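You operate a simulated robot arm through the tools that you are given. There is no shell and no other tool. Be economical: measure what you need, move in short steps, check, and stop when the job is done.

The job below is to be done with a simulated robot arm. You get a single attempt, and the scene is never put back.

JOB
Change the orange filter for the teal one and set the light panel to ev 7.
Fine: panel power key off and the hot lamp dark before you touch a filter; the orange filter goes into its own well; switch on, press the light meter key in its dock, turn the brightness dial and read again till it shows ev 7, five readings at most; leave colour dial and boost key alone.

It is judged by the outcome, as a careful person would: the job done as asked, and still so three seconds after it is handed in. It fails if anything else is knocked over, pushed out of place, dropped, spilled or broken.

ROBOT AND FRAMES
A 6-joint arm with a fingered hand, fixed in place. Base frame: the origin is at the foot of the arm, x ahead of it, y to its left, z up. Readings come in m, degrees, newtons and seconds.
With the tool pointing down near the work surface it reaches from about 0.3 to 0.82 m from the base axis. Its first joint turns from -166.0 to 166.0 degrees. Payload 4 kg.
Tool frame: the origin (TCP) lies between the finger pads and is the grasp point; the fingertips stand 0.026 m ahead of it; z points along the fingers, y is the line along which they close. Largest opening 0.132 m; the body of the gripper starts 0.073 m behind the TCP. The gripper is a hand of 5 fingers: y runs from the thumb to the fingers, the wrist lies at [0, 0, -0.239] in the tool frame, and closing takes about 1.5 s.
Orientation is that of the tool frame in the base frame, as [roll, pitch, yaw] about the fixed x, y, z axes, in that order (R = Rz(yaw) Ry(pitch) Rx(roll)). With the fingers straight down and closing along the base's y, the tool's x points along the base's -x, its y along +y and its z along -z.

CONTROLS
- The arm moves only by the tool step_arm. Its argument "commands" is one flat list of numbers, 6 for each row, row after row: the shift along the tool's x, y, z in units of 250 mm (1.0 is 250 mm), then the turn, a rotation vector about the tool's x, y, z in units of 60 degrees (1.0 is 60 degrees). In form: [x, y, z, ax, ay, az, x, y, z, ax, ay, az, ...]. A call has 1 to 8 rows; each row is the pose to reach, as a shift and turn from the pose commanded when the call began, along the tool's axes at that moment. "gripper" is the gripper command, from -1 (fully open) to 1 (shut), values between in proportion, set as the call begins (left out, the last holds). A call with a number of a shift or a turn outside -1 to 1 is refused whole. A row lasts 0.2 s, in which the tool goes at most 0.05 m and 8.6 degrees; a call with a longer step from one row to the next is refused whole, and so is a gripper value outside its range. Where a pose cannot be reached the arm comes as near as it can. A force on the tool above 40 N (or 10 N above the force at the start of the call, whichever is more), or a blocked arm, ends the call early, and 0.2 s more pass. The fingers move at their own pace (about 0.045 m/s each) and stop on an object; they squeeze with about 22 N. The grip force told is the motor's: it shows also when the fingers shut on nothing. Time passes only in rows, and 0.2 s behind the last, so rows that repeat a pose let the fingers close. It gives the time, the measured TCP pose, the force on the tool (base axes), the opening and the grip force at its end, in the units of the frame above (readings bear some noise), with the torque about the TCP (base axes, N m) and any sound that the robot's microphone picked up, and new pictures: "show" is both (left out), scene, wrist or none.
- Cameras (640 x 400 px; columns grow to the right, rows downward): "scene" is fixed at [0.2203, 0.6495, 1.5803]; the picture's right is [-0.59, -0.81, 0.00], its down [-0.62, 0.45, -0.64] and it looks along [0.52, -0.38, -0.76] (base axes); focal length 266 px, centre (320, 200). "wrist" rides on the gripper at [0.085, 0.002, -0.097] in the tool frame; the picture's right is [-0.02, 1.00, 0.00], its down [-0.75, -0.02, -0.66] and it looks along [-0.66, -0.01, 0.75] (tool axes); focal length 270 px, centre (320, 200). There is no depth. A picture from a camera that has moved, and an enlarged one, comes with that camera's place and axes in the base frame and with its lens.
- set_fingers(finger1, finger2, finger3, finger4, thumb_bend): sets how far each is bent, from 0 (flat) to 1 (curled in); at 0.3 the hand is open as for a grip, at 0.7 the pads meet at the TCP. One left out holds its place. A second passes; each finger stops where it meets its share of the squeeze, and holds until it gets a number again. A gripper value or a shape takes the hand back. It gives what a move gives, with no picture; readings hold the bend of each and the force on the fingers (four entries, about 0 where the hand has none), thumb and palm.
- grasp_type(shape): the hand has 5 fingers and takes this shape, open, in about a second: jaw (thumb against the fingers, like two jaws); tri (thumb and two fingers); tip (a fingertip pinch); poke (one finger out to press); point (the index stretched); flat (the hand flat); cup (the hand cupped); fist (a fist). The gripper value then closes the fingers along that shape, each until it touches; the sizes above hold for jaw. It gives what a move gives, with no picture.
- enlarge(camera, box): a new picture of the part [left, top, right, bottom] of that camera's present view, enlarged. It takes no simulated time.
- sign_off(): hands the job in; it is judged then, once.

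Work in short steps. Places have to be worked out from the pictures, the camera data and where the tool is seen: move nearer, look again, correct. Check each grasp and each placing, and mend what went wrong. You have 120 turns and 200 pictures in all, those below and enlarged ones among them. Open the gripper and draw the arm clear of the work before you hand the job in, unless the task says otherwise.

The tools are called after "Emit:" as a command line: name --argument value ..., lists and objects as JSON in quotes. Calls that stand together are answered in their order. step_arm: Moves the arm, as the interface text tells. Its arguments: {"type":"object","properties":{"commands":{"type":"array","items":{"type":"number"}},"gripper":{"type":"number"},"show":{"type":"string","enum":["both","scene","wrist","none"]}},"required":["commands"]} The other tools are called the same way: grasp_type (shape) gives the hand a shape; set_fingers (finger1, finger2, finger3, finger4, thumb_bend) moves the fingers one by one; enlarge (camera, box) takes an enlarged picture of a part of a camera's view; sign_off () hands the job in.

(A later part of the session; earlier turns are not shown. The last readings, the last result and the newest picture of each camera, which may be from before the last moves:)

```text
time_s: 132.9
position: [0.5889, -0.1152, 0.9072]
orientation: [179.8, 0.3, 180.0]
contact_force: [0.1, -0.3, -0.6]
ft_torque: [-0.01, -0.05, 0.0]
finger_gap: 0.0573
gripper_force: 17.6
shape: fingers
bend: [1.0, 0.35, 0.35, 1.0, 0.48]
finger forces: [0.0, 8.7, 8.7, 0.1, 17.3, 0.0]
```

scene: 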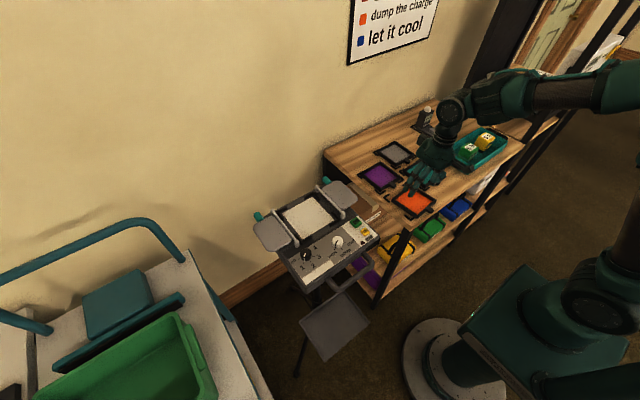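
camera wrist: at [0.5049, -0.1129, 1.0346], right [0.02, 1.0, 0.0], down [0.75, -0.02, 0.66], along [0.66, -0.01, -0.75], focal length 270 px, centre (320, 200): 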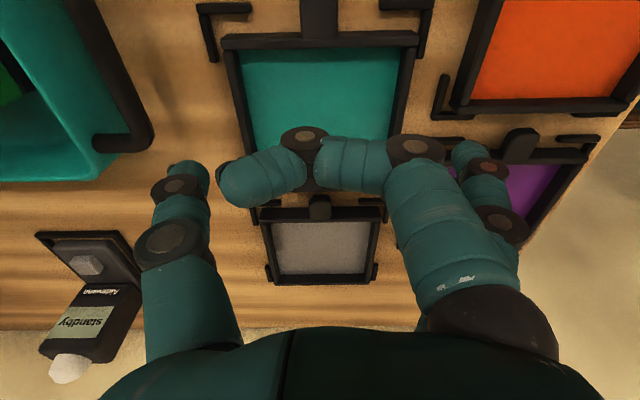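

Held again. I offset -x 28 mm and set it down.

Emit:
step_arm --commands '[0.05, -0.002, 0, 0, 0, 0, 0.112, -0.002, 0, 0, 0, 0, 0.112, -0.002, 0.03, 0, 0, 0, 0.112, -0.002, 0.06, 0, 0, 0, 0.112, -0.002, 0.08, 0, 0, 0, 0.112, -0.002, 0.09, 0, 0, 0]' --show "none"

Emit:
set_fingers --finger2 0.3 --finger3 0.3 --thumb_bend 0.36

Emit:
step_arm --commands '[0, 0, -0.08, 0, 0, 0, 0.04, 0, -0.22, 0, 0, 0.1, 0.12, 0, -0.38, 0, 0, 0.225, 0.12, 0, -0.45, 0, 0, 0.35, 0.12, 0, -0.45, 0, 0, 0.475, 0.12, 0, -0.45, 0, 0, 0.6, 0.12, 0, -0.45, 0, 0, 0.725, 0.12, 0, -0.45, 0, 0, 0.85]' --show "wrist"

```text
time_s: 134.3
position: [0.5613, -0.1146, 0.8857]
orientation: [179.7, 0.5, -180.0]
contact_force: [0.0, -1.2, 13.4]
ft_torque: [0.28, 0.04, 0.0]
finger_gap: 0.0569
gripper_force: 16.3
shape: fingers
bend: [1.0, 0.35, 0.35, 1.0, 0.48]
finger forces: [0.0, 7.6, 8.1, 0.0, 17.5, 0.0]
```

```text
time_s: 135.3
position: [0.5613, -0.1153, 0.8847]
orientation: [179.8, 0.3, 180.0]
contact_force: [0.2, -1.2, -0.3]
ft_torque: [0.0, 0.01, -0.01]
finger_gap: 0.0608
gripper_force: 0.0
shape: fingers
bend: [1.0, 0.3, 0.3, 1.0, 0.36]
finger forces: [0.0, 0.1, 0.0, 0.1, 0.0, 0.1]
```

```text
time_s: 137.2
position: [0.5306, -0.1151, 0.9975]
orientation: [179.6, 0.0, 128.9]
contact_force: [0.5, -0.1, 0.1]
ft_torque: [0.0, -0.03, 0.01]
finger_gap: 0.0608
gripper_force: 0.1
shape: fingers
bend: [1.0, 0.3, 0.3, 1.0, 0.36]
finger forces: [0.0, 0.0, 0.0, 0.0, 0.1, 0.0]
camera wrist: at [0.4784, -0.0486, 1.0933], right [0.79, 0.61, 0.01], down [0.46, -0.6, 0.66], along [0.41, -0.52, -0.75], focal length 270 px, centre (320, 200)
```

wrist: 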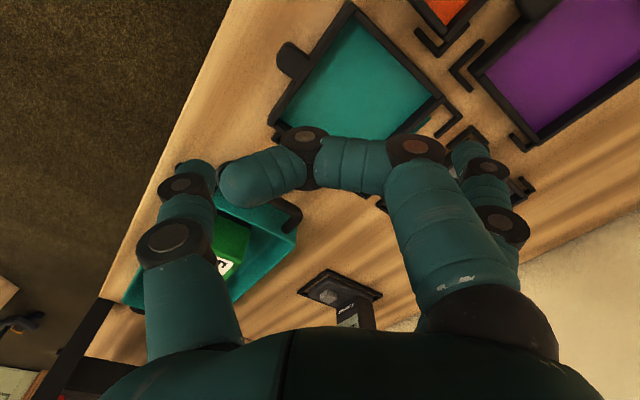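

Teal now at ≈(0.560, -0.104). I finish the rotation, open wider, and come down above it.

Emit:
set_fingers --finger2 0.26 --finger3 0.26 --thumb_bend 0.28

Emit:
step_arm --commands '[0, 0.03, 0, 0, 0, 0.125, 0, 0.06, 0, 0, 0, 0.25, 0, 0.098, 0.05, 0, 0, 0.375, 0, 0.098, 0.12, 0, 0, 0.5, 0, 0.098, 0.2, 0, 0, 0.6, 0, 0.098, 0.25, 0, 0, 0.648, 0, 0.098, 0.25, 0, 0, 0.648]' --show "wrist"

```text
time_s: 138.2
position: [0.5307, -0.1145, 0.997]
orientation: [179.6, 0.0, 129.0]
contact_force: [0.3, 0.8, -0.1]
ft_torque: [-0.01, 0.01, 0.0]
finger_gap: 0.0656
gripper_force: 0.1
shape: fingers
bend: [1.0, 0.26, 0.26, 1.0, 0.28]
finger forces: [0.0, 0.1, 0.1, 0.0, 0.0, 0.0]
```

```text
time_s: 139.8
position: [0.5502, -0.0997, 0.9327]
orientation: [179.7, -0.2, 90.1]
contact_force: [-0.1, -0.2, 0.1]
ft_torque: [-0.03, -0.05, -0.02]
finger_gap: 0.0656
gripper_force: 0.0
shape: fingers
bend: [1.0, 0.26, 0.26, 1.0, 0.28]
finger forces: [0.0, 0.1, 0.0, 0.0, 0.0, 0.0]
camera wrist: at [0.5523, -0.0153, 1.03], right [1.0, -0.02, 0.01], down [-0.02, -0.76, 0.66], along [-0.01, -0.65, -0.76], focal length 270 px, centre (320, 200)
```

wrist: 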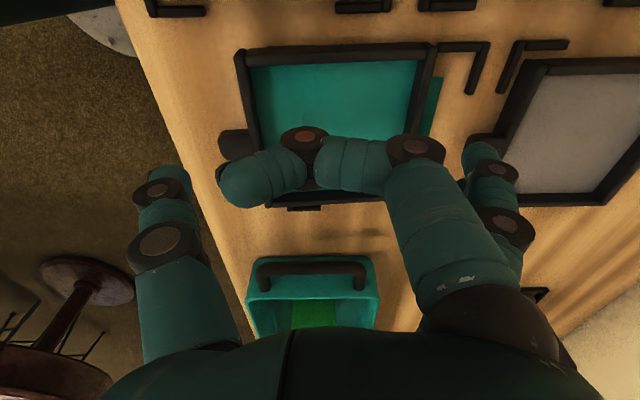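

Centred. I tilt 4° (back fingers lower) and descend.

Emit:
step_arm --commands '[-0.012, 0, 0.05, 0.03, 0, 0, -0.012, 0, 0.1, 0.067, 0, 0, -0.012, 0, 0.15, 0.067, 0, 0, -0.012, 0, 0.18, 0.067, 0, 0, -0.012, 0, 0.192, 0.067, 0, 0]' --show "none"

Emit:
enlarge --camera "scene" --box '[390, 130, 480, 200]'

```text
time_s: 140.9
position: [0.5496, -0.1028, 0.8871]
orientation: [-176.4, -0.1, 90.1]
contact_force: [0.7, 0.5, 0.3]
ft_torque: [0.0, 0.0, 0.0]
finger_gap: 0.0655
gripper_force: 0.0
shape: fingers
bend: [1.0, 0.26, 0.26, 1.0, 0.28]
finger forces: [0.0, 0.0, 0.0, 0.0, 0.1, 0.0]
```

```text
5.71 times, centred on (435, 165) of scene
camera zoom: at [0.2203, 0.6495, 1.5803], right [-0.59, -0.81, 0.0], down [-0.62, 0.45, -0.64], along [0.52, -0.38, -0.76], focal length 1517 px, centre (-337, 400)
```

zoom: 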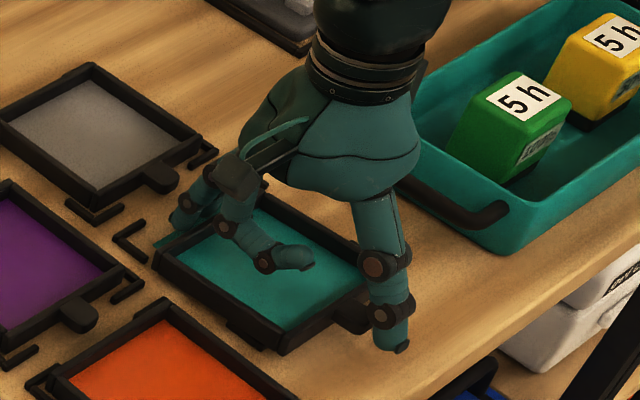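

Fingers and thumb are placed. I go 2 mm lower and close fingers first, then the thumb.

Emit:
step_arm --commands '[0, 0, 0.008, 0, 0, 0, 0, 0, 0.008, 0, 0, 0]' --show "none"

Emit:
set_fingers --finger2 0.6 --finger3 0.6 --thumb_bend 0.5

Emit:
enlarge --camera "wrist" --box '[100, 20, 560, 300]'

```text
time_s: 141.6
position: [0.549, -0.1022, 0.885]
orientation: [-176.3, -0.3, 90.2]
contact_force: [0.3, -0.4, -0.5]
ft_torque: [-0.01, 0.03, 0.03]
finger_gap: 0.0654
gripper_force: 0.1
shape: fingers
bend: [1.0, 0.26, 0.26, 1.0, 0.28]
finger forces: [0.0, 0.0, 0.1, 0.0, 0.0, 0.1]
```

```text
time_s: 142.6
position: [0.5491, -0.102, 0.885]
orientation: [-176.3, -0.3, 90.2]
contact_force: [-2.9, 0.1, 8.4]
ft_torque: [-0.03, 0.18, -0.04]
finger_gap: 0.0628
gripper_force: 17.8
shape: fingers
bend: [1.0, 0.31, 0.31, 1.0, 0.38]
finger forces: [0.1, 8.0, 8.0, 0.0, 19.3, 0.0]
```

```text
1.39 times, centred on (330, 160) of wrist
camera zoom: at [0.5577, -0.0184, 0.9817], right [1.0, -0.02, -0.06], down [0.03, -0.76, 0.65], along [-0.06, -0.66, -0.75], focal length 376 px, centre (306, 256)
```

zoom: 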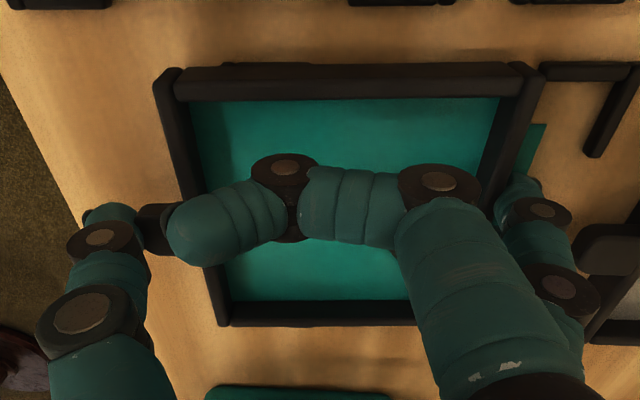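

Solid balanced grip. Lifting slowly and levelling.

Emit:
step_arm --commands '[0, 0, -0.01, 0, 0, 0, 0, 0, -0.03, 0, 0, 0, 0, 0, -0.07, -0.03, 0, 0, 0, 0, -0.14, -0.06, 0, 0, 0, 0, -0.24, -0.06, 0, 0, 0, 0, -0.36, -0.06, 0, 0, 0, 0, -0.5, -0.06, 0, 0, 0, 0, -0.62, -0.06, 0, 0]' --show "none"

Emit:
step_arm --commands '[0.04, 0, -0.06, 0, 0, 0, 0.12, 0.01, -0.12, 0, 0, 0, 0.24, 0.03, -0.18, 0, 0, 0, 0.38, 0.05, -0.19, 0, 0, 0, 0.52, 0.07, -0.19, 0, 0, 0, 0.66, 0.08, -0.19, 0, 0, 0, 0.8, 0.1, -0.19, 0, 0, 0, 0.92, 0.11, -0.19, 0, 0, 0]' --show "wrist"

```text
time_s: 144.3
position: [0.5618, -0.1032, 1.038]
orientation: [-179.8, -0.3, 90.1]
contact_force: [-1.2, 0.1, -1.0]
ft_torque: [0.03, 0.0, -0.01]
finger_gap: 0.063
gripper_force: 16.8
shape: fingers
bend: [1.0, 0.31, 0.31, 1.0, 0.39]
finger forces: [0.1, 8.6, 8.5, 0.1, 16.5, 0.1]
```

```text
time_s: 146.2
position: [0.586, 0.1264, 1.0878]
orientation: [-179.9, -0.2, 90.2]
contact_force: [-0.1, -1.0, -0.5]
ft_torque: [0.02, 0.01, -0.02]
finger_gap: 0.0627
gripper_force: 16.4
shape: fingers
bend: [1.0, 0.31, 0.31, 1.0, 0.39]
finger forces: [0.0, 8.5, 8.4, 0.1, 16.3, 0.1]
camera wrist: at [0.5884, 0.2108, 1.1847], right [1.0, -0.02, 0.0], down [-0.01, -0.76, 0.66], along [-0.01, -0.66, -0.76], focal length 270 px, centre (320, 200)
```

wrist: 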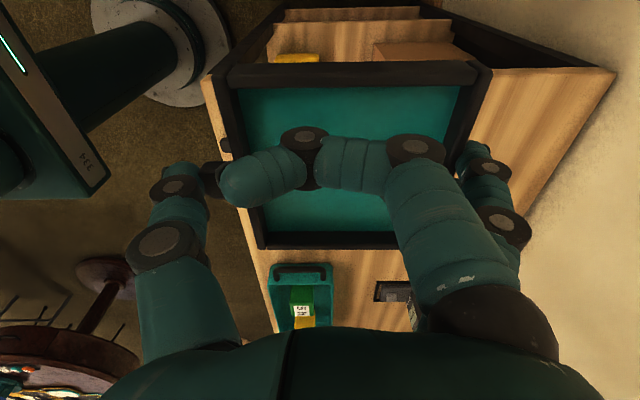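

Filter centre in tool ≈(-0.001, 0.012), square. I continue to over the panel seat (centre ≈(0.600, 0.411)).

Emit:
step_arm --commands '[0.08, 0, 0, 0, 0, 0, 0.2, 0, 0, 0, 0, 0, 0.33, 0, 0, 0, 0, 0, 0.46, 0, 0, 0, 0, 0, 0.6, 0.004, 0, 0, 0, 0, 0.74, 0.006, 0, 0, 0, 0, 0.86, 0.008, 0, 0, 0, 0, 0.95, 0.008, 0, 0, 0, 0]' --show "none"

Emit:
step_arm --commands '[0.1, 0, 0, 0, 0, 0, 0.192, 0, 0.04, 0, 0, 0, 0.192, 0, 0.1, 0, 0, 0, 0.192, 0, 0.14, 0, 0, 0, 0.192, 0, 0.14, 0, 0, 0]' --show "wrist"

Emit:
enlarge --camera "scene" --box '[260, 160, 370, 250]'

```text
time_s: 147.9
position: [0.5886, 0.3611, 1.0866]
orientation: [-179.9, -0.2, 90.1]
contact_force: [0.6, 0.6, -0.3]
ft_torque: [-0.02, 0.0, 0.05]
finger_gap: 0.0628
gripper_force: 16.3
shape: fingers
bend: [1.0, 0.31, 0.31, 1.0, 0.39]
finger forces: [0.1, 8.4, 8.4, 0.0, 16.2, 0.0]
```

```text
time_s: 149.2
position: [0.5891, 0.4111, 1.0532]
orientation: [180.0, -0.2, 90.2]
contact_force: [0.4, -0.8, -1.5]
ft_torque: [0.02, 0.01, -0.05]
finger_gap: 0.0628
gripper_force: 16.2
shape: fingers
bend: [1.0, 0.31, 0.31, 1.0, 0.39]
finger forces: [0.0, 8.4, 8.3, 0.0, 16.0, 0.0]
camera wrist: at [0.5915, 0.4954, 1.1503], right [1.0, -0.02, 0.0], down [-0.01, -0.76, 0.66], along [-0.01, -0.65, -0.76], focal length 270 px, centre (320, 200)
```

wrist: 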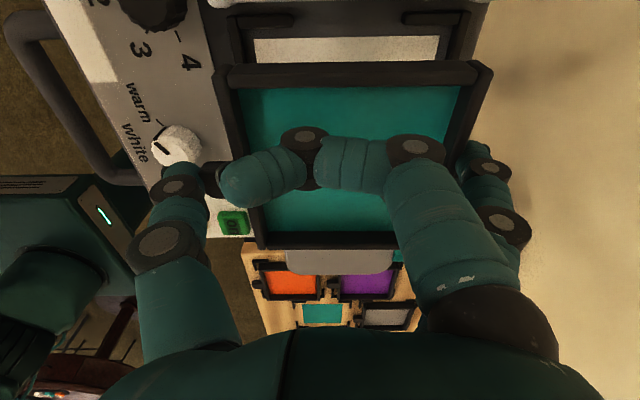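

```text
4.44 times, centred on (315, 205) of scene
camera zoom: at [0.2203, 0.6495, 1.5803], right [-0.59, -0.81, 0.0], down [-0.62, 0.45, -0.64], along [0.52, -0.38, -0.76], focal length 1180 px, centre (342, 178)
```

zoom: 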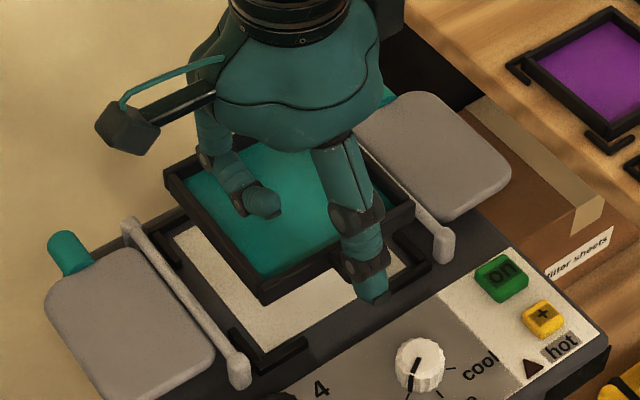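

Comparing images, the filter should go ~4 mm +x and ~1.5 mm +y. I apply that and lower to just above the seat.

Emit:
step_arm --commands '[0.006, 0.016, 0.03, 0, 0, 0, 0.006, 0.016, 0.07, 0, 0, 0, 0.006, 0.016, 0.11, 0, 0, 0, 0.006, 0.016, 0.14, 0, 0, 0, 0.006, 0.016, 0.14, 0, 0, 0]' --show "wrist"

Emit:
enlarge --camera "scene" --box '[260, 170, 360, 250]'

```text
time_s: 150.3
position: [0.5928, 0.4135, 1.0196]
orientation: [-179.9, -0.2, 90.2]
contact_force: [-0.2, 0.4, -1.1]
ft_torque: [0.01, 0.06, -0.05]
finger_gap: 0.0627
gripper_force: 16.6
shape: fingers
bend: [1.0, 0.31, 0.31, 1.0, 0.39]
finger forces: [0.0, 8.4, 8.3, 0.0, 16.0, 0.0]
camera wrist: at [0.5952, 0.4971, 1.1155], right [1.0, -0.02, 0.0], down [-0.01, -0.76, 0.66], along [-0.01, -0.66, -0.76], focal length 270 px, centre (320, 200)
```

wrist: 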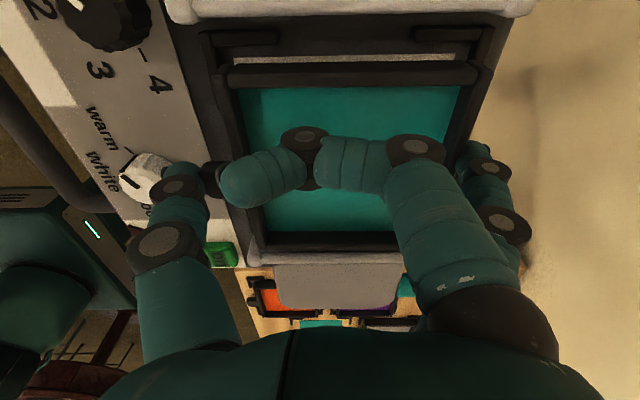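

```text
5.00 times, centred on (310, 210) of scene
camera zoom: at [0.2203, 0.6495, 1.5803], right [-0.59, -0.81, 0.0], down [-0.62, 0.45, -0.64], along [0.52, -0.38, -0.76], focal length 1327 px, centre (370, 150)
```

zoom: 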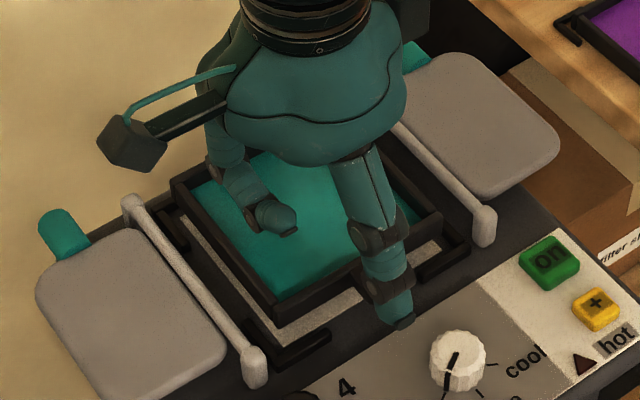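

Very close to aligned. Lowering with a small +x trim until contact.

Emit:
step_arm --commands '[0, 0.006, 0.02, 0, 0, 0, 0, 0.006, 0.036, 0, 0, 0, 0, 0.006, 0.046, 0, 0, 0, 0, 0.006, 0.056, 0, 0, 0]' --show "none"

Emit:
enlarge --camera "scene" --box '[260, 170, 360, 250]'

Emit:
enlarge --camera "wrist" --box '[120, 0, 540, 280]'

```text
time_s: 151.3
position: [0.5939, 0.4151, 1.0044]
orientation: [-179.9, -0.1, 90.1]
contact_force: [-0.3, -0.2, -0.2]
ft_torque: [-0.01, 0.01, 0.02]
finger_gap: 0.0627
gripper_force: 15.9
shape: fingers
bend: [1.0, 0.31, 0.31, 1.0, 0.39]
finger forces: [0.0, 8.4, 8.3, 0.0, 16.0, 0.1]
```

```text
5.00 times, centred on (310, 210) of scene
camera zoom: at [0.2203, 0.6495, 1.5803], right [-0.59, -0.81, 0.0], down [-0.62, 0.45, -0.64], along [0.52, -0.38, -0.76], focal length 1327 px, centre (370, 150)
```

zoom: 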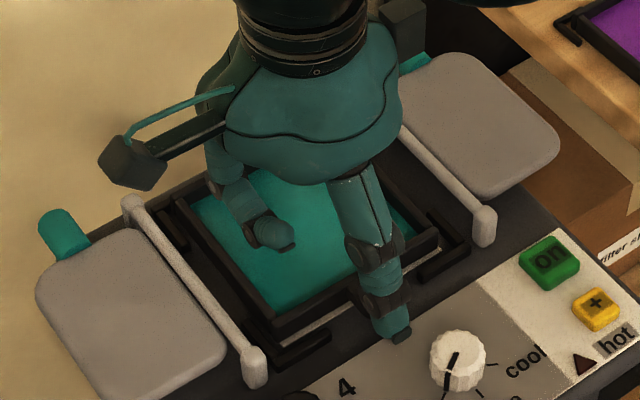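

```text
1.43 times, centred on (330, 140) of wrist
camera zoom: at [0.5966, 0.4981, 1.1012], right [1.0, -0.02, 0.0], down [-0.01, -0.76, 0.66], along [-0.01, -0.66, -0.76], focal length 386 px, centre (306, 286)
```

zoom: 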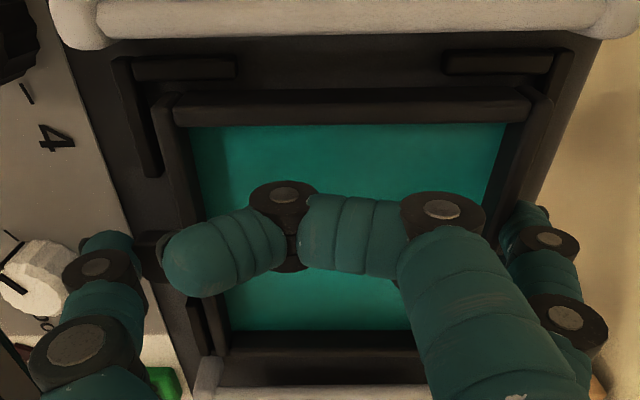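

Well centred between brackets. Lowering the last few mm.

Emit:
step_arm --commands '[0, 0, 0.008, 0, 0, 0, 0, 0, 0.016, 0, 0, 0, 0, 0, 0.024, 0, 0, 0]' --show "none"

```text
time_s: 152.2
position: [0.5948, 0.4142, 0.9998]
orientation: [179.9, -0.2, 90.2]
contact_force: [0.0, -0.5, 6.9]
ft_torque: [-0.04, 0.36, 0.01]
finger_gap: 0.0626
gripper_force: 17.9
shape: fingers
bend: [1.0, 0.31, 0.31, 1.0, 0.39]
finger forces: [0.0, 8.4, 8.4, 0.0, 19.1, 0.0]
```

Front contacts. I release gently and rise.

Emit:
set_fingers --finger2 0.26 --finger3 0.26 --thumb_bend 0.3

Emit:
step_arm --commands '[0, 0, -0.06, 0, 0, 0, 0, 0, -0.2, 0, 0, 0, 0, -0.05, -0.32, 0, 0, -0.1, 0, -0.15, -0.38, 0, 0, -0.225, 0, -0.27, -0.4, 0, 0, -0.35, 0, -0.37, -0.4, 0, 0, -0.475, 0, -0.4, -0.4, 0, 0, -0.6, 0, -0.4, -0.4, 0, 0, -0.725]' --show "none"

Emit:
enlarge --camera "scene" --box '[250, 170, 370, 260]'

```text
time_s: 153.2
position: [0.5939, 0.4153, 0.9993]
orientation: [-179.9, -0.2, 90.3]
contact_force: [0.2, 0.4, -0.4]
ft_torque: [-0.01, 0.01, -0.03]
finger_gap: 0.0645
gripper_force: 0.2
shape: fingers
bend: [1.0, 0.26, 0.26, 1.0, 0.3]
finger forces: [0.0, 0.1, 0.0, 0.0, 0.0, 0.0]
```

```text
time_s: 154.9
position: [0.4932, 0.4147, 1.0997]
orientation: [179.9, -0.2, 133.7]
contact_force: [-0.9, 0.2, 0.7]
ft_torque: [0.01, 0.01, -0.02]
finger_gap: 0.0646
gripper_force: 0.0
shape: fingers
bend: [1.0, 0.26, 0.26, 1.0, 0.3]
finger forces: [0.1, 0.1, 0.0, 0.0, 0.0, 0.0]
```

```text
4.44 times, centred on (310, 215) of scene
camera zoom: at [0.2203, 0.6495, 1.5803], right [-0.59, -0.81, 0.0], down [-0.62, 0.45, -0.64], along [0.52, -0.38, -0.76], focal length 1180 px, centre (364, 133)
```

zoom: 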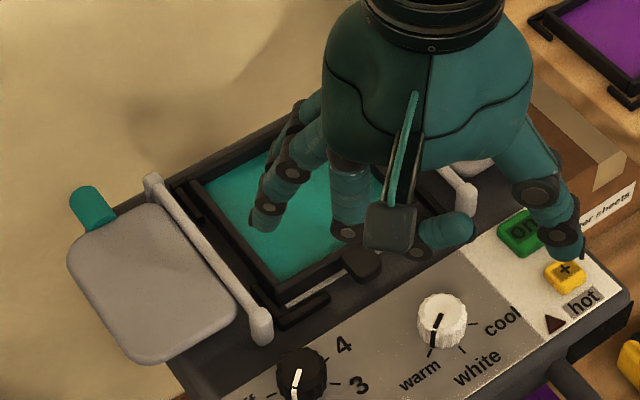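

Teal seems seated. I shape the index for pressing, rotate back and go over the power key, checking the filter on the way.

Emit:
set_fingers --finger1 0.42 --finger2 1 --finger3 1 --finger4 1 --thumb_bend 1

Emit:
step_arm --commands '[-0.07, -0.04, 0, 0, 0, -0.125, -0.15, -0.08, 0, 0, 0, -0.25, -0.25, -0.13, 0, 0, 0, -0.375, -0.36, -0.19, 0, 0, 0, -0.5, -0.47, -0.25, 0, 0, 0, -0.625, -0.578, -0.299, 0, 0, 0, -0.75, -0.578, -0.299, 0, 0, 0, -0.772, -0.578, -0.299, 0.1, 0, 0, -0.772]' --show "wrist"

Emit:
enlarge --camera "scene" --box '[250, 170, 370, 260]'

```text
time_s: 155.9
position: [0.4929, 0.4134, 1.0997]
orientation: [179.9, -0.2, 133.7]
contact_force: [0.4, -1.2, -0.3]
ft_torque: [0.0, 0.04, 0.01]
finger_gap: 0.0484
gripper_force: 0.0
shape: fingers
bend: [0.42, 0.84, 0.84, 1.0, 0.87]
finger forces: [0.1, 0.0, 0.0, 0.1, 0.1, 0.1]
```

```text
time_s: 157.8
position: [0.5409, 0.2576, 1.072]
orientation: [179.8, 0.0, -180.0]
contact_force: [0.7, -0.6, -0.5]
ft_torque: [0.0, 0.02, -0.03]
finger_gap: 0.0451
gripper_force: 0.1
shape: fingers
bend: [0.42, 0.95, 0.95, 1.0, 0.92]
finger forces: [0.0, 0.0, 0.0, 0.1, 0.1, 0.1]
camera wrist: at [0.4568, 0.2586, 1.1689], right [0.02, 1.0, 0.0], down [0.75, -0.02, 0.66], along [0.66, -0.01, -0.75], focal length 270 px, centre (320, 200)
```

wrist: 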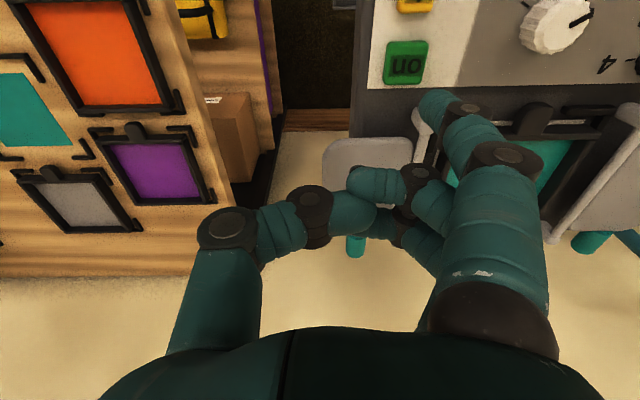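

```text
4.44 times, centred on (310, 215) of scene
camera zoom: at [0.2203, 0.6495, 1.5803], right [-0.59, -0.81, 0.0], down [-0.62, 0.45, -0.64], along [0.52, -0.38, -0.76], focal length 1180 px, centre (364, 133)
```

zoom: 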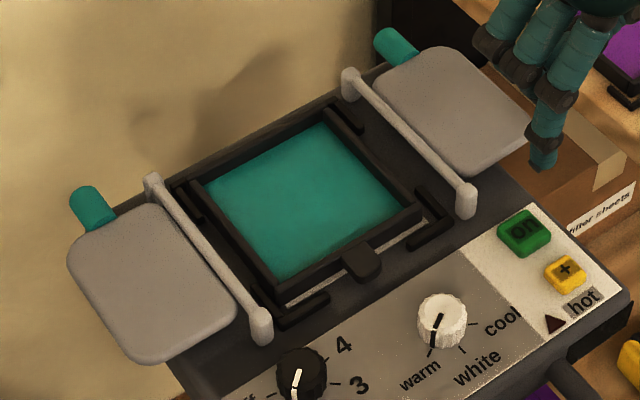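

Teal lies in the seat. A closer look to check that it's flat inside the brackets.

Emit:
enlarge --camera "scene" --box '[280, 185, 350, 245]'

```text
6.67 times, centred on (315, 215) of scene
camera zoom: at [0.2203, 0.6495, 1.5803], right [-0.59, -0.81, 0.0], down [-0.62, 0.45, -0.64], along [0.52, -0.38, -0.76], focal length 1770 px, centre (353, 100)
```

zoom: 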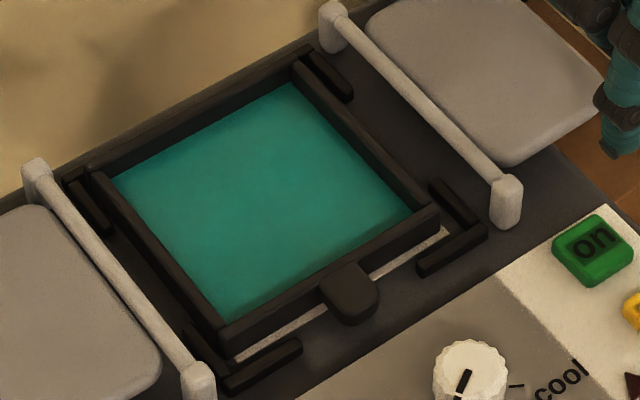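

Teal is inside the brackets on all sides. Now I press the power key (click earlier at TCP z≈1.004).

Emit:
step_arm --commands '[0.004, 0, 0.1, 0, 0, 0, 0.004, 0, 0.2, 0, 0, 0, 0.004, 0, 0.24, 0, 0, 0, 0.004, 0, 0.256, 0, 0, 0, 0.004, 0, 0.268, 0, 0, 0, 0.004, 0, 0.276, 0, 0, 0]' --show "none"

Emit:
enlarge --camera "scene" --box '[260, 180, 390, 270]'

```text
time_s: 159.2
position: [0.5385, 0.2579, 1.0036]
orientation: [179.7, 0.0, -180.0]
contact_force: [1.8, -1.0, 8.5]
ft_torque: [0.47, 0.22, -0.04]
finger_gap: 0.0455
gripper_force: 4.0
shape: fingers
bend: [0.42, 0.95, 0.95, 1.0, 0.92]
finger forces: [8.3, 0.1, 0.0, 0.0, 0.0, 0.0]
heard: click
```

```text
4.44 times, centred on (325, 225) of scene
camera zoom: at [0.2203, 0.6495, 1.5803], right [-0.59, -0.81, 0.0], down [-0.62, 0.45, -0.64], along [0.52, -0.38, -0.76], focal length 1180 px, centre (298, 89)
```

zoom: 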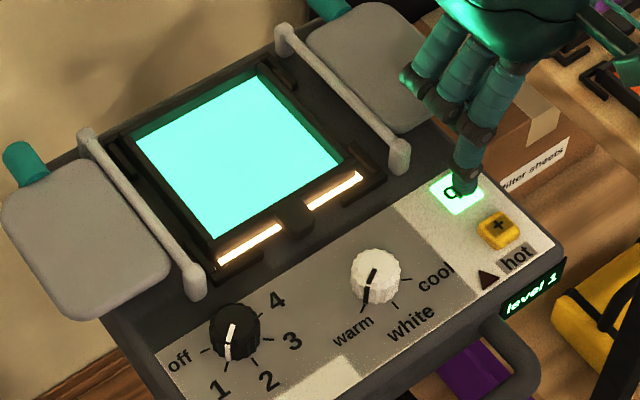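

Panel is on (level 1, hot lamp dark). The meter key is near (0.742, -0.352, 0.87). I travel there in stages, turning the hand so the index reaches outward.

Emit:
step_arm --commands '[0, 0, -0.18, 0, 0, 0, 0, -0.05, -0.34, 0, 0, 0, -0.02, -0.2, -0.36, 0, 0, 0.1, -0.04, -0.36, -0.36, 0, 0, 0.2, -0.06, -0.52, -0.36, 0, 0, 0.3, -0.08, -0.68, -0.36, 0, 0, 0.4, -0.08, -0.84, -0.36, 0, 0, 0.5, -0.08, -0.96, -0.36, 0, 0, 0.6]' --show "scene"

```text
time_s: 160.9
position: [0.5572, 0.0175, 1.0934]
orientation: [179.7, -0.1, 143.9]
contact_force: [0.3, 0.1, -0.1]
ft_torque: [0.01, -0.02, -0.01]
finger_gap: 0.0454
gripper_force: 0.1
shape: fingers
bend: [0.42, 0.96, 0.96, 1.0, 0.93]
finger forces: [0.0, 0.1, 0.0, 0.0, 0.1, 0.0]
```

scene: 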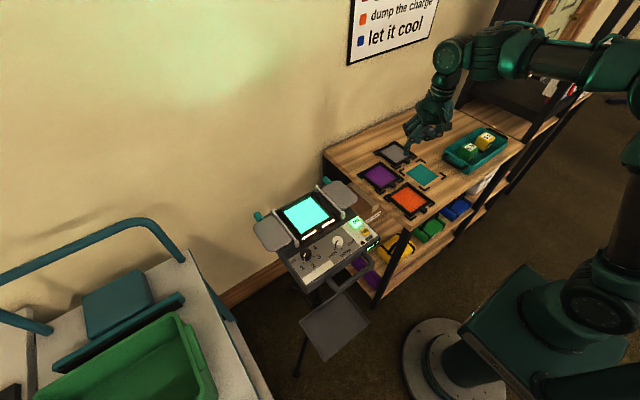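

Emit:
step_arm --commands '[-0.09, -0.07, 0, 0, 0, 0.1, -0.18, -0.14, 0, 0, 0, 0.2, -0.27, -0.21, 0, 0, 0, 0.3, -0.36, -0.28, 0, 0, 0, 0.41, -0.45, -0.35, 0, 0, 0, 0.52, -0.54, -0.42, 0.02, 0, 0, 0.63, -0.63, -0.49, 0.04, 0, 0, 0.73, -0.716, -0.555, 0.05, 0, 0, 0.817]' --show "none"

Emit:
step_arm --commands '[-0.1, 0, 0, 0, 0, 0.1, -0.2, 0.01, 0, 0, 0, 0.22, -0.3, 0.03, 0.04, 0, 0, 0.34, -0.4, 0.05, 0.1, 0, 0, 0.46, -0.48, 0.07, 0.16, 0, 0, 0.58, -0.54, 0.1, 0.24, 0, 0, 0.7, -0.54, 0.12, 0.3, 0, 0, 0.75]' --show "both"

```text
time_s: 162.8
position: [0.6215, -0.2001, 1.0803]
orientation: [-180.0, -0.2, 94.9]
contact_force: [0.1, 0.8, 0.4]
ft_torque: [0.0, 0.02, -0.02]
finger_gap: 0.0455
gripper_force: 0.0
shape: fingers
bend: [0.42, 0.96, 0.96, 1.0, 0.93]
finger forces: [0.0, 0.0, 0.0, 0.0, 0.0, 0.0]
```

```text
time_s: 164.3
position: [0.6627, -0.332, 1.0037]
orientation: [-179.7, -0.1, 49.8]
contact_force: [-0.9, -0.1, -0.1]
ft_torque: [0.02, 0.0, 0.0]
finger_gap: 0.0455
gripper_force: 0.0
shape: fingers
bend: [0.42, 0.96, 0.96, 1.0, 0.93]
finger forces: [0.1, 0.0, 0.0, 0.1, 0.1, 0.0]
camera wrist: at [0.7197, -0.2694, 1.1008], right [0.75, -0.66, 0.0], down [-0.5, -0.57, 0.66], along [-0.44, -0.49, -0.75], focal length 270 px, centre (320, 200)
```

scene: 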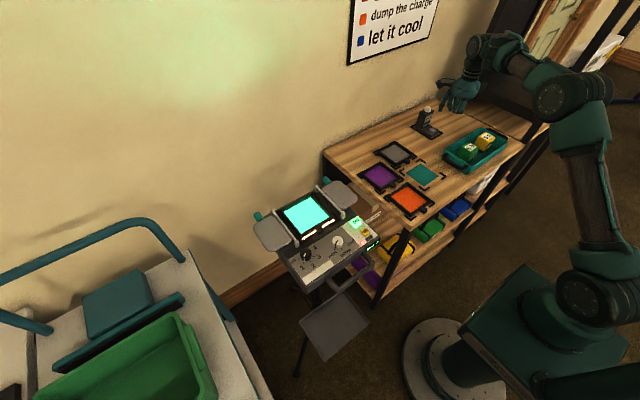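
wrist: 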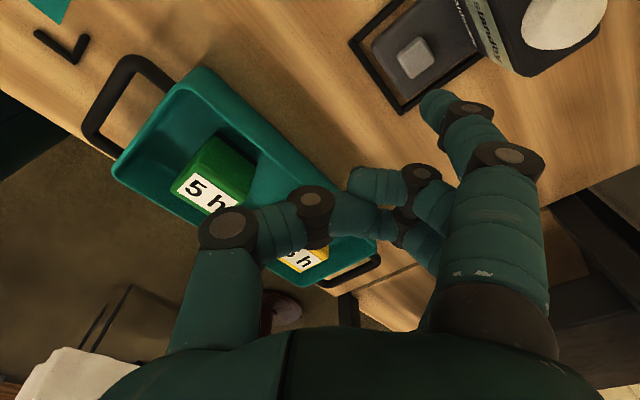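

Meter key seen at ≈(0.738, -0.357, 0.87). I align and descend to ~3 cm above it.

Emit:
step_arm --commands '[-0.005, 0.04, 0.06, 0, 0, 0, -0.009, 0.079, 0.14, 0, 0, 0, -0.009, 0.079, 0.22, 0, 0, 0, -0.009, 0.079, 0.28, 0, 0, 0, -0.009, 0.079, 0.28, 0, 0, 0]' --show "wrist"

```text
time_s: 165.6
position: [0.6758, -0.3471, 0.9354]
orientation: [-179.7, -0.1, 50.0]
contact_force: [0.5, 0.2, -0.2]
ft_torque: [0.0, -0.03, 0.01]
finger_gap: 0.0456
gripper_force: 0.1
shape: fingers
bend: [0.42, 0.96, 0.96, 1.0, 0.93]
finger forces: [0.0, 0.1, 0.0, 0.0, 0.0, 0.1]
camera wrist: at [0.7333, -0.2836, 1.0309], right [0.75, -0.66, 0.0], down [-0.5, -0.57, 0.66], along [-0.43, -0.49, -0.75], focal length 270 px, centre (320, 200)
```

wrist: 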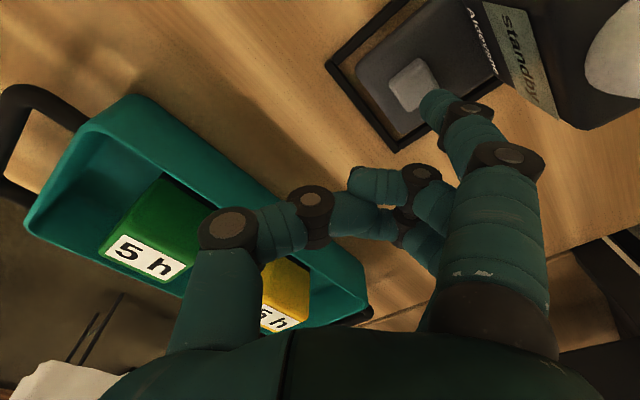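

On course. I descend and press gently until a click.

Emit:
step_arm --commands '[0, 0, 0.06, 0, 0, 0, 0, 0, 0.11, 0, 0, 0, 0, 0, 0.13, 0, 0, 0, 0, 0, 0.144, 0, 0, 0]' --show "wrist"

```text
time_s: 166.6
position: [0.6774, -0.347, 0.8987]
orientation: [-179.9, 0.0, 50.0]
contact_force: [-0.1, 1.2, 8.2]
ft_torque: [-0.05, -0.48, 0.03]
finger_gap: 0.0454
gripper_force: 4.1
shape: fingers
bend: [0.42, 0.96, 0.96, 1.0, 0.93]
finger forces: [8.0, 0.0, 0.1, 0.1, 0.0, 0.0]
heard: click
camera wrist: at [0.733, -0.2831, 0.9955], right [0.75, -0.66, 0.0], down [-0.5, -0.57, 0.66], along [-0.43, -0.49, -0.75], focal length 270 px, centre (320, 200)
```

wrist: 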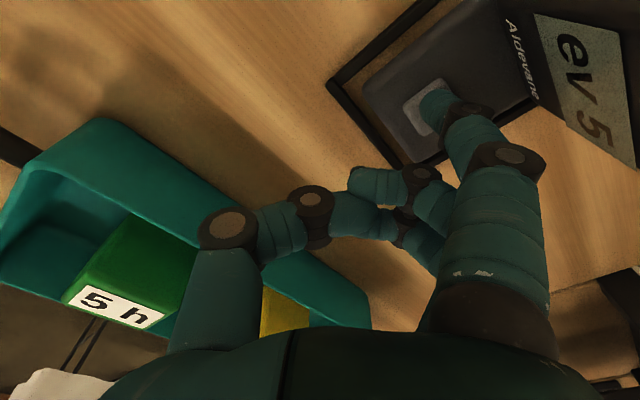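

First reading: ev 5 at level 1. Two stops up should be level 3. I lift off and travel back to above the brightness dial, shaping a 3-finger pinch on the way.

Emit:
step_arm --commands '[0, 0, -0.16, 0, 0, 0, 0, 0, -0.34, 0, 0, 0, 0, 0, -0.52, 0, 0, 0, 0, 0, -0.7, 0, 0, 0, 0.07, -0.13, -0.72, 0, 0, -0.133, 0.15, -0.27, -0.72, 0, 0, -0.266, 0.23, -0.41, -0.72, 0, 0, -0.4, 0.306, -0.55, -0.72, 0, 0, -0.533]' --show "none"

Emit:
step_arm --commands '[0.1, -0.047, 0, 0, 0, -0.121, 0.2, -0.094, 0, 0, 0, -0.242, 0.31, -0.141, 0, 0, 0, -0.363, 0.42, -0.188, 0, 0, 0, -0.484, 0.53, -0.235, 0, 0, 0, -0.605, 0.63, -0.282, 0, 0, 0, -0.726, 0.73, -0.33, 0, 0, 0, -0.847, 0.835, -0.378, 0, 0, 0, -0.967]' --show "none"

Emit:
set_fingers --finger1 1 --finger2 0.52 --finger3 0.52 --finger4 1 --thumb_bend 0.52

Emit:
step_arm --commands '[0.08, 0.08, 0, 0, 0, -0.04, 0.16, 0.16, 0, 0, 0, -0.08, 0.25, 0.24, 0, 0, 0, -0.12, 0.34, 0.32, 0, 0, 0, -0.17, 0.43, 0.41, 0, 0, 0, -0.21, 0.52, 0.5, 0, 0, 0, -0.25, 0.61, 0.58, 0, 0, 0, -0.29, 0.687, 0.651, 0, 0, 0, -0.333]' --show "none"

```text
time_s: 168.3
position: [0.6227, -0.2007, 1.08]
orientation: [-179.7, -0.2, 81.9]
contact_force: [-0.2, -0.5, -0.3]
ft_torque: [0.03, -0.01, 0.02]
finger_gap: 0.0454
gripper_force: 0.1
shape: fingers
bend: [0.42, 0.96, 0.96, 1.0, 0.93]
finger forces: [0.1, 0.0, 0.1, 0.0, 0.0, 0.0]
out of reach, approached as far as the arm can: row 8
```

```text
time_s: 170.2
position: [0.5946, -0.0376, 1.1237]
orientation: [-173.8, 1.4, 138.5]
contact_force: [4.8, 4.2, -4.7]
ft_torque: [-0.51, 0.49, -0.02]
finger_gap: 0.0451
gripper_force: 0.0
shape: fingers
bend: [0.42, 0.96, 0.96, 1.0, 0.93]
finger forces: [0.0, 0.0, 0.1, 0.0, 0.1, 0.0]
out of reach, approached as far as the arm can: row 1, 2, 3, 4, 5, 6, 7, 8
```

```text
time_s: 171.2
position: [0.5958, -0.0376, 1.1261]
orientation: [-174.2, 1.5, 139.0]
contact_force: [-0.1, -0.3, 0.0]
ft_torque: [0.0, 0.01, 0.01]
finger_gap: 0.0514
gripper_force: 0.0
shape: fingers
bend: [1.0, 0.52, 0.52, 1.0, 0.52]
finger forces: [0.0, 0.0, 0.1, 0.1, 0.1, 0.0]
```

```text
time_s: 172.9
position: [0.5331, 0.2569, 1.0845]
orientation: [179.8, -0.1, 159.9]
contact_force: [1.1, -0.4, -1.2]
ft_torque: [0.0, 0.02, 0.03]
finger_gap: 0.0513
gripper_force: 0.1
shape: fingers
bend: [1.0, 0.52, 0.52, 1.0, 0.52]
finger forces: [0.0, 0.0, 0.0, 0.0, 0.0, 0.0]
out of reach, approached as far as the arm can: row 1
```

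Arrived as intended despite reach warnings. Now over the dial, with a look at everything.

Emit:
step_arm --commands '[0.05, 0.1, 0, 0, 0, 0, 0.1, 0.21, 0, 0, 0, 0, 0.16, 0.32, 0, 0, 0, 0, 0.22, 0.43, 0, 0, 0, 0, 0.28, 0.54, 0, 0, 0, 0, 0.34, 0.65, 0.04, 0, 0, 0, 0.4, 0.75, 0.08, 0, 0, 0, 0.435, 0.82, 0.1, 0, 0, 0]' --show "both"

Emit:
enlarge --camera "scene" --box '[250, 200, 370, 290]'

```text
time_s: 174.8
position: [0.5011, 0.4843, 1.059]
orientation: [179.8, 0.0, 159.9]
contact_force: [-0.1, 0.8, 0.4]
ft_torque: [0.01, 0.0, 0.04]
finger_gap: 0.0512
gripper_force: 0.1
shape: fingers
bend: [1.0, 0.52, 0.52, 1.0, 0.52]
finger forces: [0.1, 0.0, 0.0, 0.1, 0.0, 0.0]
camera wrist: at [0.4233, 0.515, 1.1561], right [0.36, 0.93, 0.0], down [0.7, -0.28, 0.66], along [0.61, -0.24, -0.75], focal length 270 px, centre (320, 200)
```

scene: 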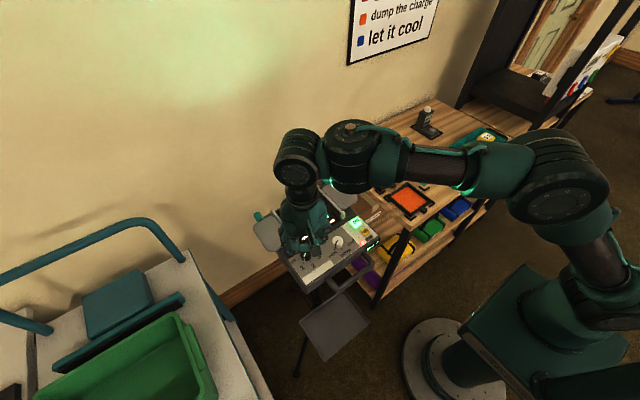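
wrist: 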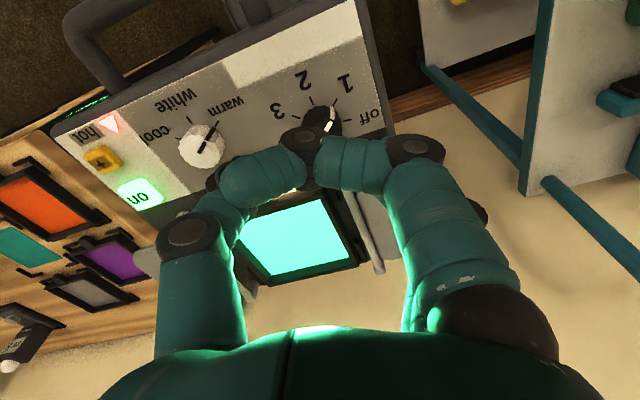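

```text
4.44 times, centred on (310, 245) of scene
camera zoom: at [0.2203, 0.6495, 1.5803], right [-0.59, -0.81, 0.0], down [-0.62, 0.45, -0.64], along [0.52, -0.38, -0.76], focal length 1180 px, centre (364, 0)
```

zoom: 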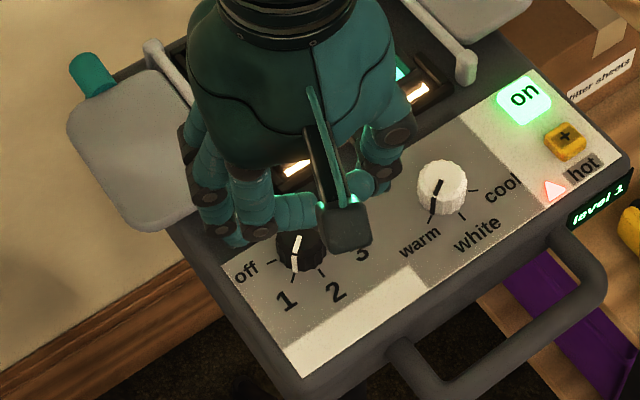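

Knob centre ≈(0.500, 0.488). I lower around it, close, and turn 45° CCW (one level).

Emit:
step_arm --commands '[0.021, 0.006, 0.06, 0, 0, 0, 0.021, 0.006, 0.12, 0, 0, 0, 0.021, 0.006, 0.17, 0, 0, 0, 0.021, 0.006, 0.2, 0, 0, 0]' --show "none"

Emit:
set_fingers --finger2 0.8 --finger3 0.8 --thumb_bend 0.8

Emit:
step_arm --commands '[0, 0, 0, 0, 0, -0.1, 0, 0, 0, 0, 0, -0.2, 0, 0, 0, 0, 0, -0.3, 0, 0, 0, 0, 0, -0.4, 0, 0, 0, 0, 0, -0.5, 0, 0, 0, 0, 0, -0.6, 0, 0, 0, 0, 0, -0.7, 0, 0, 0, 0, 0, -0.76]' --show "none"

Emit:
enlarge --camera "scene" --box '[270, 210, 390, 290]'

```text
time_s: 175.8
position: [0.4962, 0.4882, 1.0085]
orientation: [179.9, -0.2, 159.9]
contact_force: [-0.2, -0.5, -0.4]
ft_torque: [-0.03, 0.02, 0.0]
finger_gap: 0.0514
gripper_force: 0.0
shape: fingers
bend: [1.0, 0.52, 0.52, 1.0, 0.52]
finger forces: [0.1, 0.0, 0.0, 0.0, 0.1, 0.0]
```

```text
time_s: 176.8
position: [0.4962, 0.4866, 1.0087]
orientation: [179.9, -0.2, 159.9]
contact_force: [-9.7, -11.1, -9.7]
ft_torque: [-0.08, 0.16, -0.08]
finger_gap: 0.0453
gripper_force: 13.5
shape: fingers
bend: [1.0, 0.8, 0.64, 1.0, 0.67]
finger forces: [0.0, 0.0, 6.1, 0.0, 20.6, 0.1]
```

```text
time_s: 178.6
position: [0.4963, 0.4867, 1.0099]
orientation: [179.8, 0.1, -154.4]
contact_force: [-2.2, -29.2, -2.8]
ft_torque: [-0.58, 0.08, -0.27]
finger_gap: 0.0462
gripper_force: 17.4
shape: fingers
bend: [1.0, 0.8, 0.66, 1.0, 0.66]
finger forces: [0.0, 0.1, 3.0, 0.1, 31.1, 0.0]
```

```text
5.00 times, centred on (330, 250) of scene
camera zoom: at [0.2203, 0.6495, 1.5803], right [-0.59, -0.81, 0.0], down [-0.62, 0.45, -0.64], along [0.52, -0.38, -0.76], focal length 1327 px, centre (270, -50)
```

zoom: 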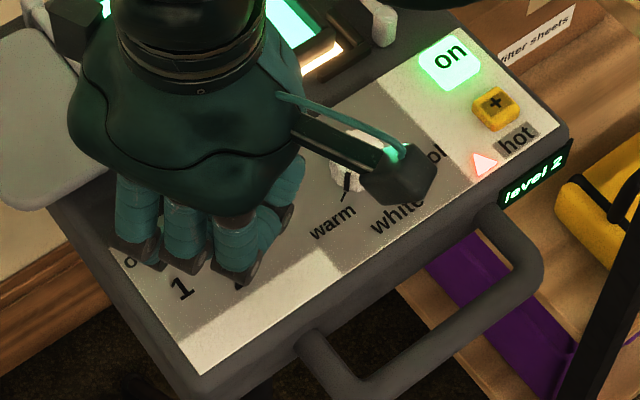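

Level 2 reached. I open, rotate back, recentre ~7 mm, regrip and turn another 45°.

Emit:
set_fingers --finger2 0.52 --finger3 0.52 --thumb_bend 0.52

Emit:
step_arm --commands '[-0.02, -0.023, 0, 0, 0, 0.1, -0.02, -0.023, 0, 0, 0, 0.2, -0.02, -0.023, 0, 0, 0, 0.3, -0.02, -0.023, 0, 0, 0, 0.4, -0.02, -0.023, 0, 0, 0, 0.5, -0.02, -0.023, 0, 0, 0, 0.6, -0.02, -0.023, 0, 0, 0, 0.7, -0.02, -0.023, 0, 0, 0, 0.76]' --show "none"

Emit:
set_fingers --finger2 0.8 --finger3 0.8 --thumb_bend 0.8

Emit:
step_arm --commands '[0, 0, 0, 0, 0, -0.1, 0, 0, 0, 0, 0, -0.2, 0, 0, 0, 0, 0, -0.3, 0, 0, 0, 0, 0, -0.4, 0, 0, 0, 0, 0, -0.5, 0, 0, 0, 0, 0, -0.6, 0, 0, 0, 0, 0, -0.7, 0, 0, 0, 0, 0, -0.75]' --show "none"

Emit:
enlarge --camera "scene" --box '[270, 210, 390, 290]'

```text
time_s: 179.6
position: [0.4959, 0.4879, 1.009]
orientation: [179.7, 0.0, -154.5]
contact_force: [1.6, 0.5, -0.2]
ft_torque: [-0.03, 0.02, 0.01]
finger_gap: 0.0514
gripper_force: 0.1
shape: fingers
bend: [1.0, 0.52, 0.52, 1.0, 0.52]
finger forces: [0.0, 0.0, 0.0, 0.0, 0.0, 0.0]
```

```text
time_s: 181.3
position: [0.5034, 0.486, 1.008]
orientation: [179.7, -0.1, 159.8]
contact_force: [-0.2, 0.4, -0.2]
ft_torque: [0.0, 0.0, -0.01]
finger_gap: 0.0511
gripper_force: 0.2
shape: fingers
bend: [1.0, 0.52, 0.52, 1.0, 0.52]
finger forces: [0.1, 0.0, 0.0, 0.0, 0.0, 0.1]
```

```text
time_s: 182.3
position: [0.5032, 0.485, 1.0091]
orientation: [179.9, -0.3, 159.8]
contact_force: [-4.6, -5.7, -9.9]
ft_torque: [-0.02, 0.07, -0.01]
finger_gap: 0.0456
gripper_force: 16.5
shape: fingers
bend: [1.0, 0.67, 0.65, 1.0, 0.66]
finger forces: [0.0, 7.0, 6.4, 0.0, 20.3, 0.0]
```

```text
time_s: 184.2
position: [0.5038, 0.484, 1.0098]
orientation: [179.9, 0.0, -155.1]
contact_force: [-4.2, -14.0, -12.3]
ft_torque: [-0.17, 0.12, -0.04]
finger_gap: 0.0455
gripper_force: 17.6
shape: fingers
bend: [1.0, 0.67, 0.65, 1.0, 0.66]
finger forces: [0.0, 8.2, 4.4, 0.0, 22.1, 0.0]
```

```text
5.00 times, centred on (330, 250) of scene
camera zoom: at [0.2203, 0.6495, 1.5803], right [-0.59, -0.81, 0.0], down [-0.62, 0.45, -0.64], along [0.52, -0.38, -0.76], focal length 1327 px, centre (270, -50)
```

zoom: 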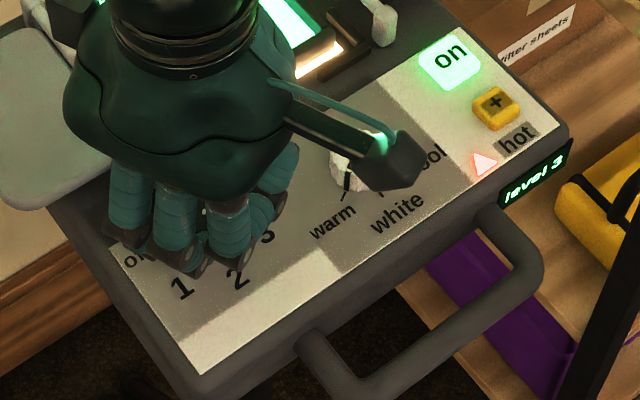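

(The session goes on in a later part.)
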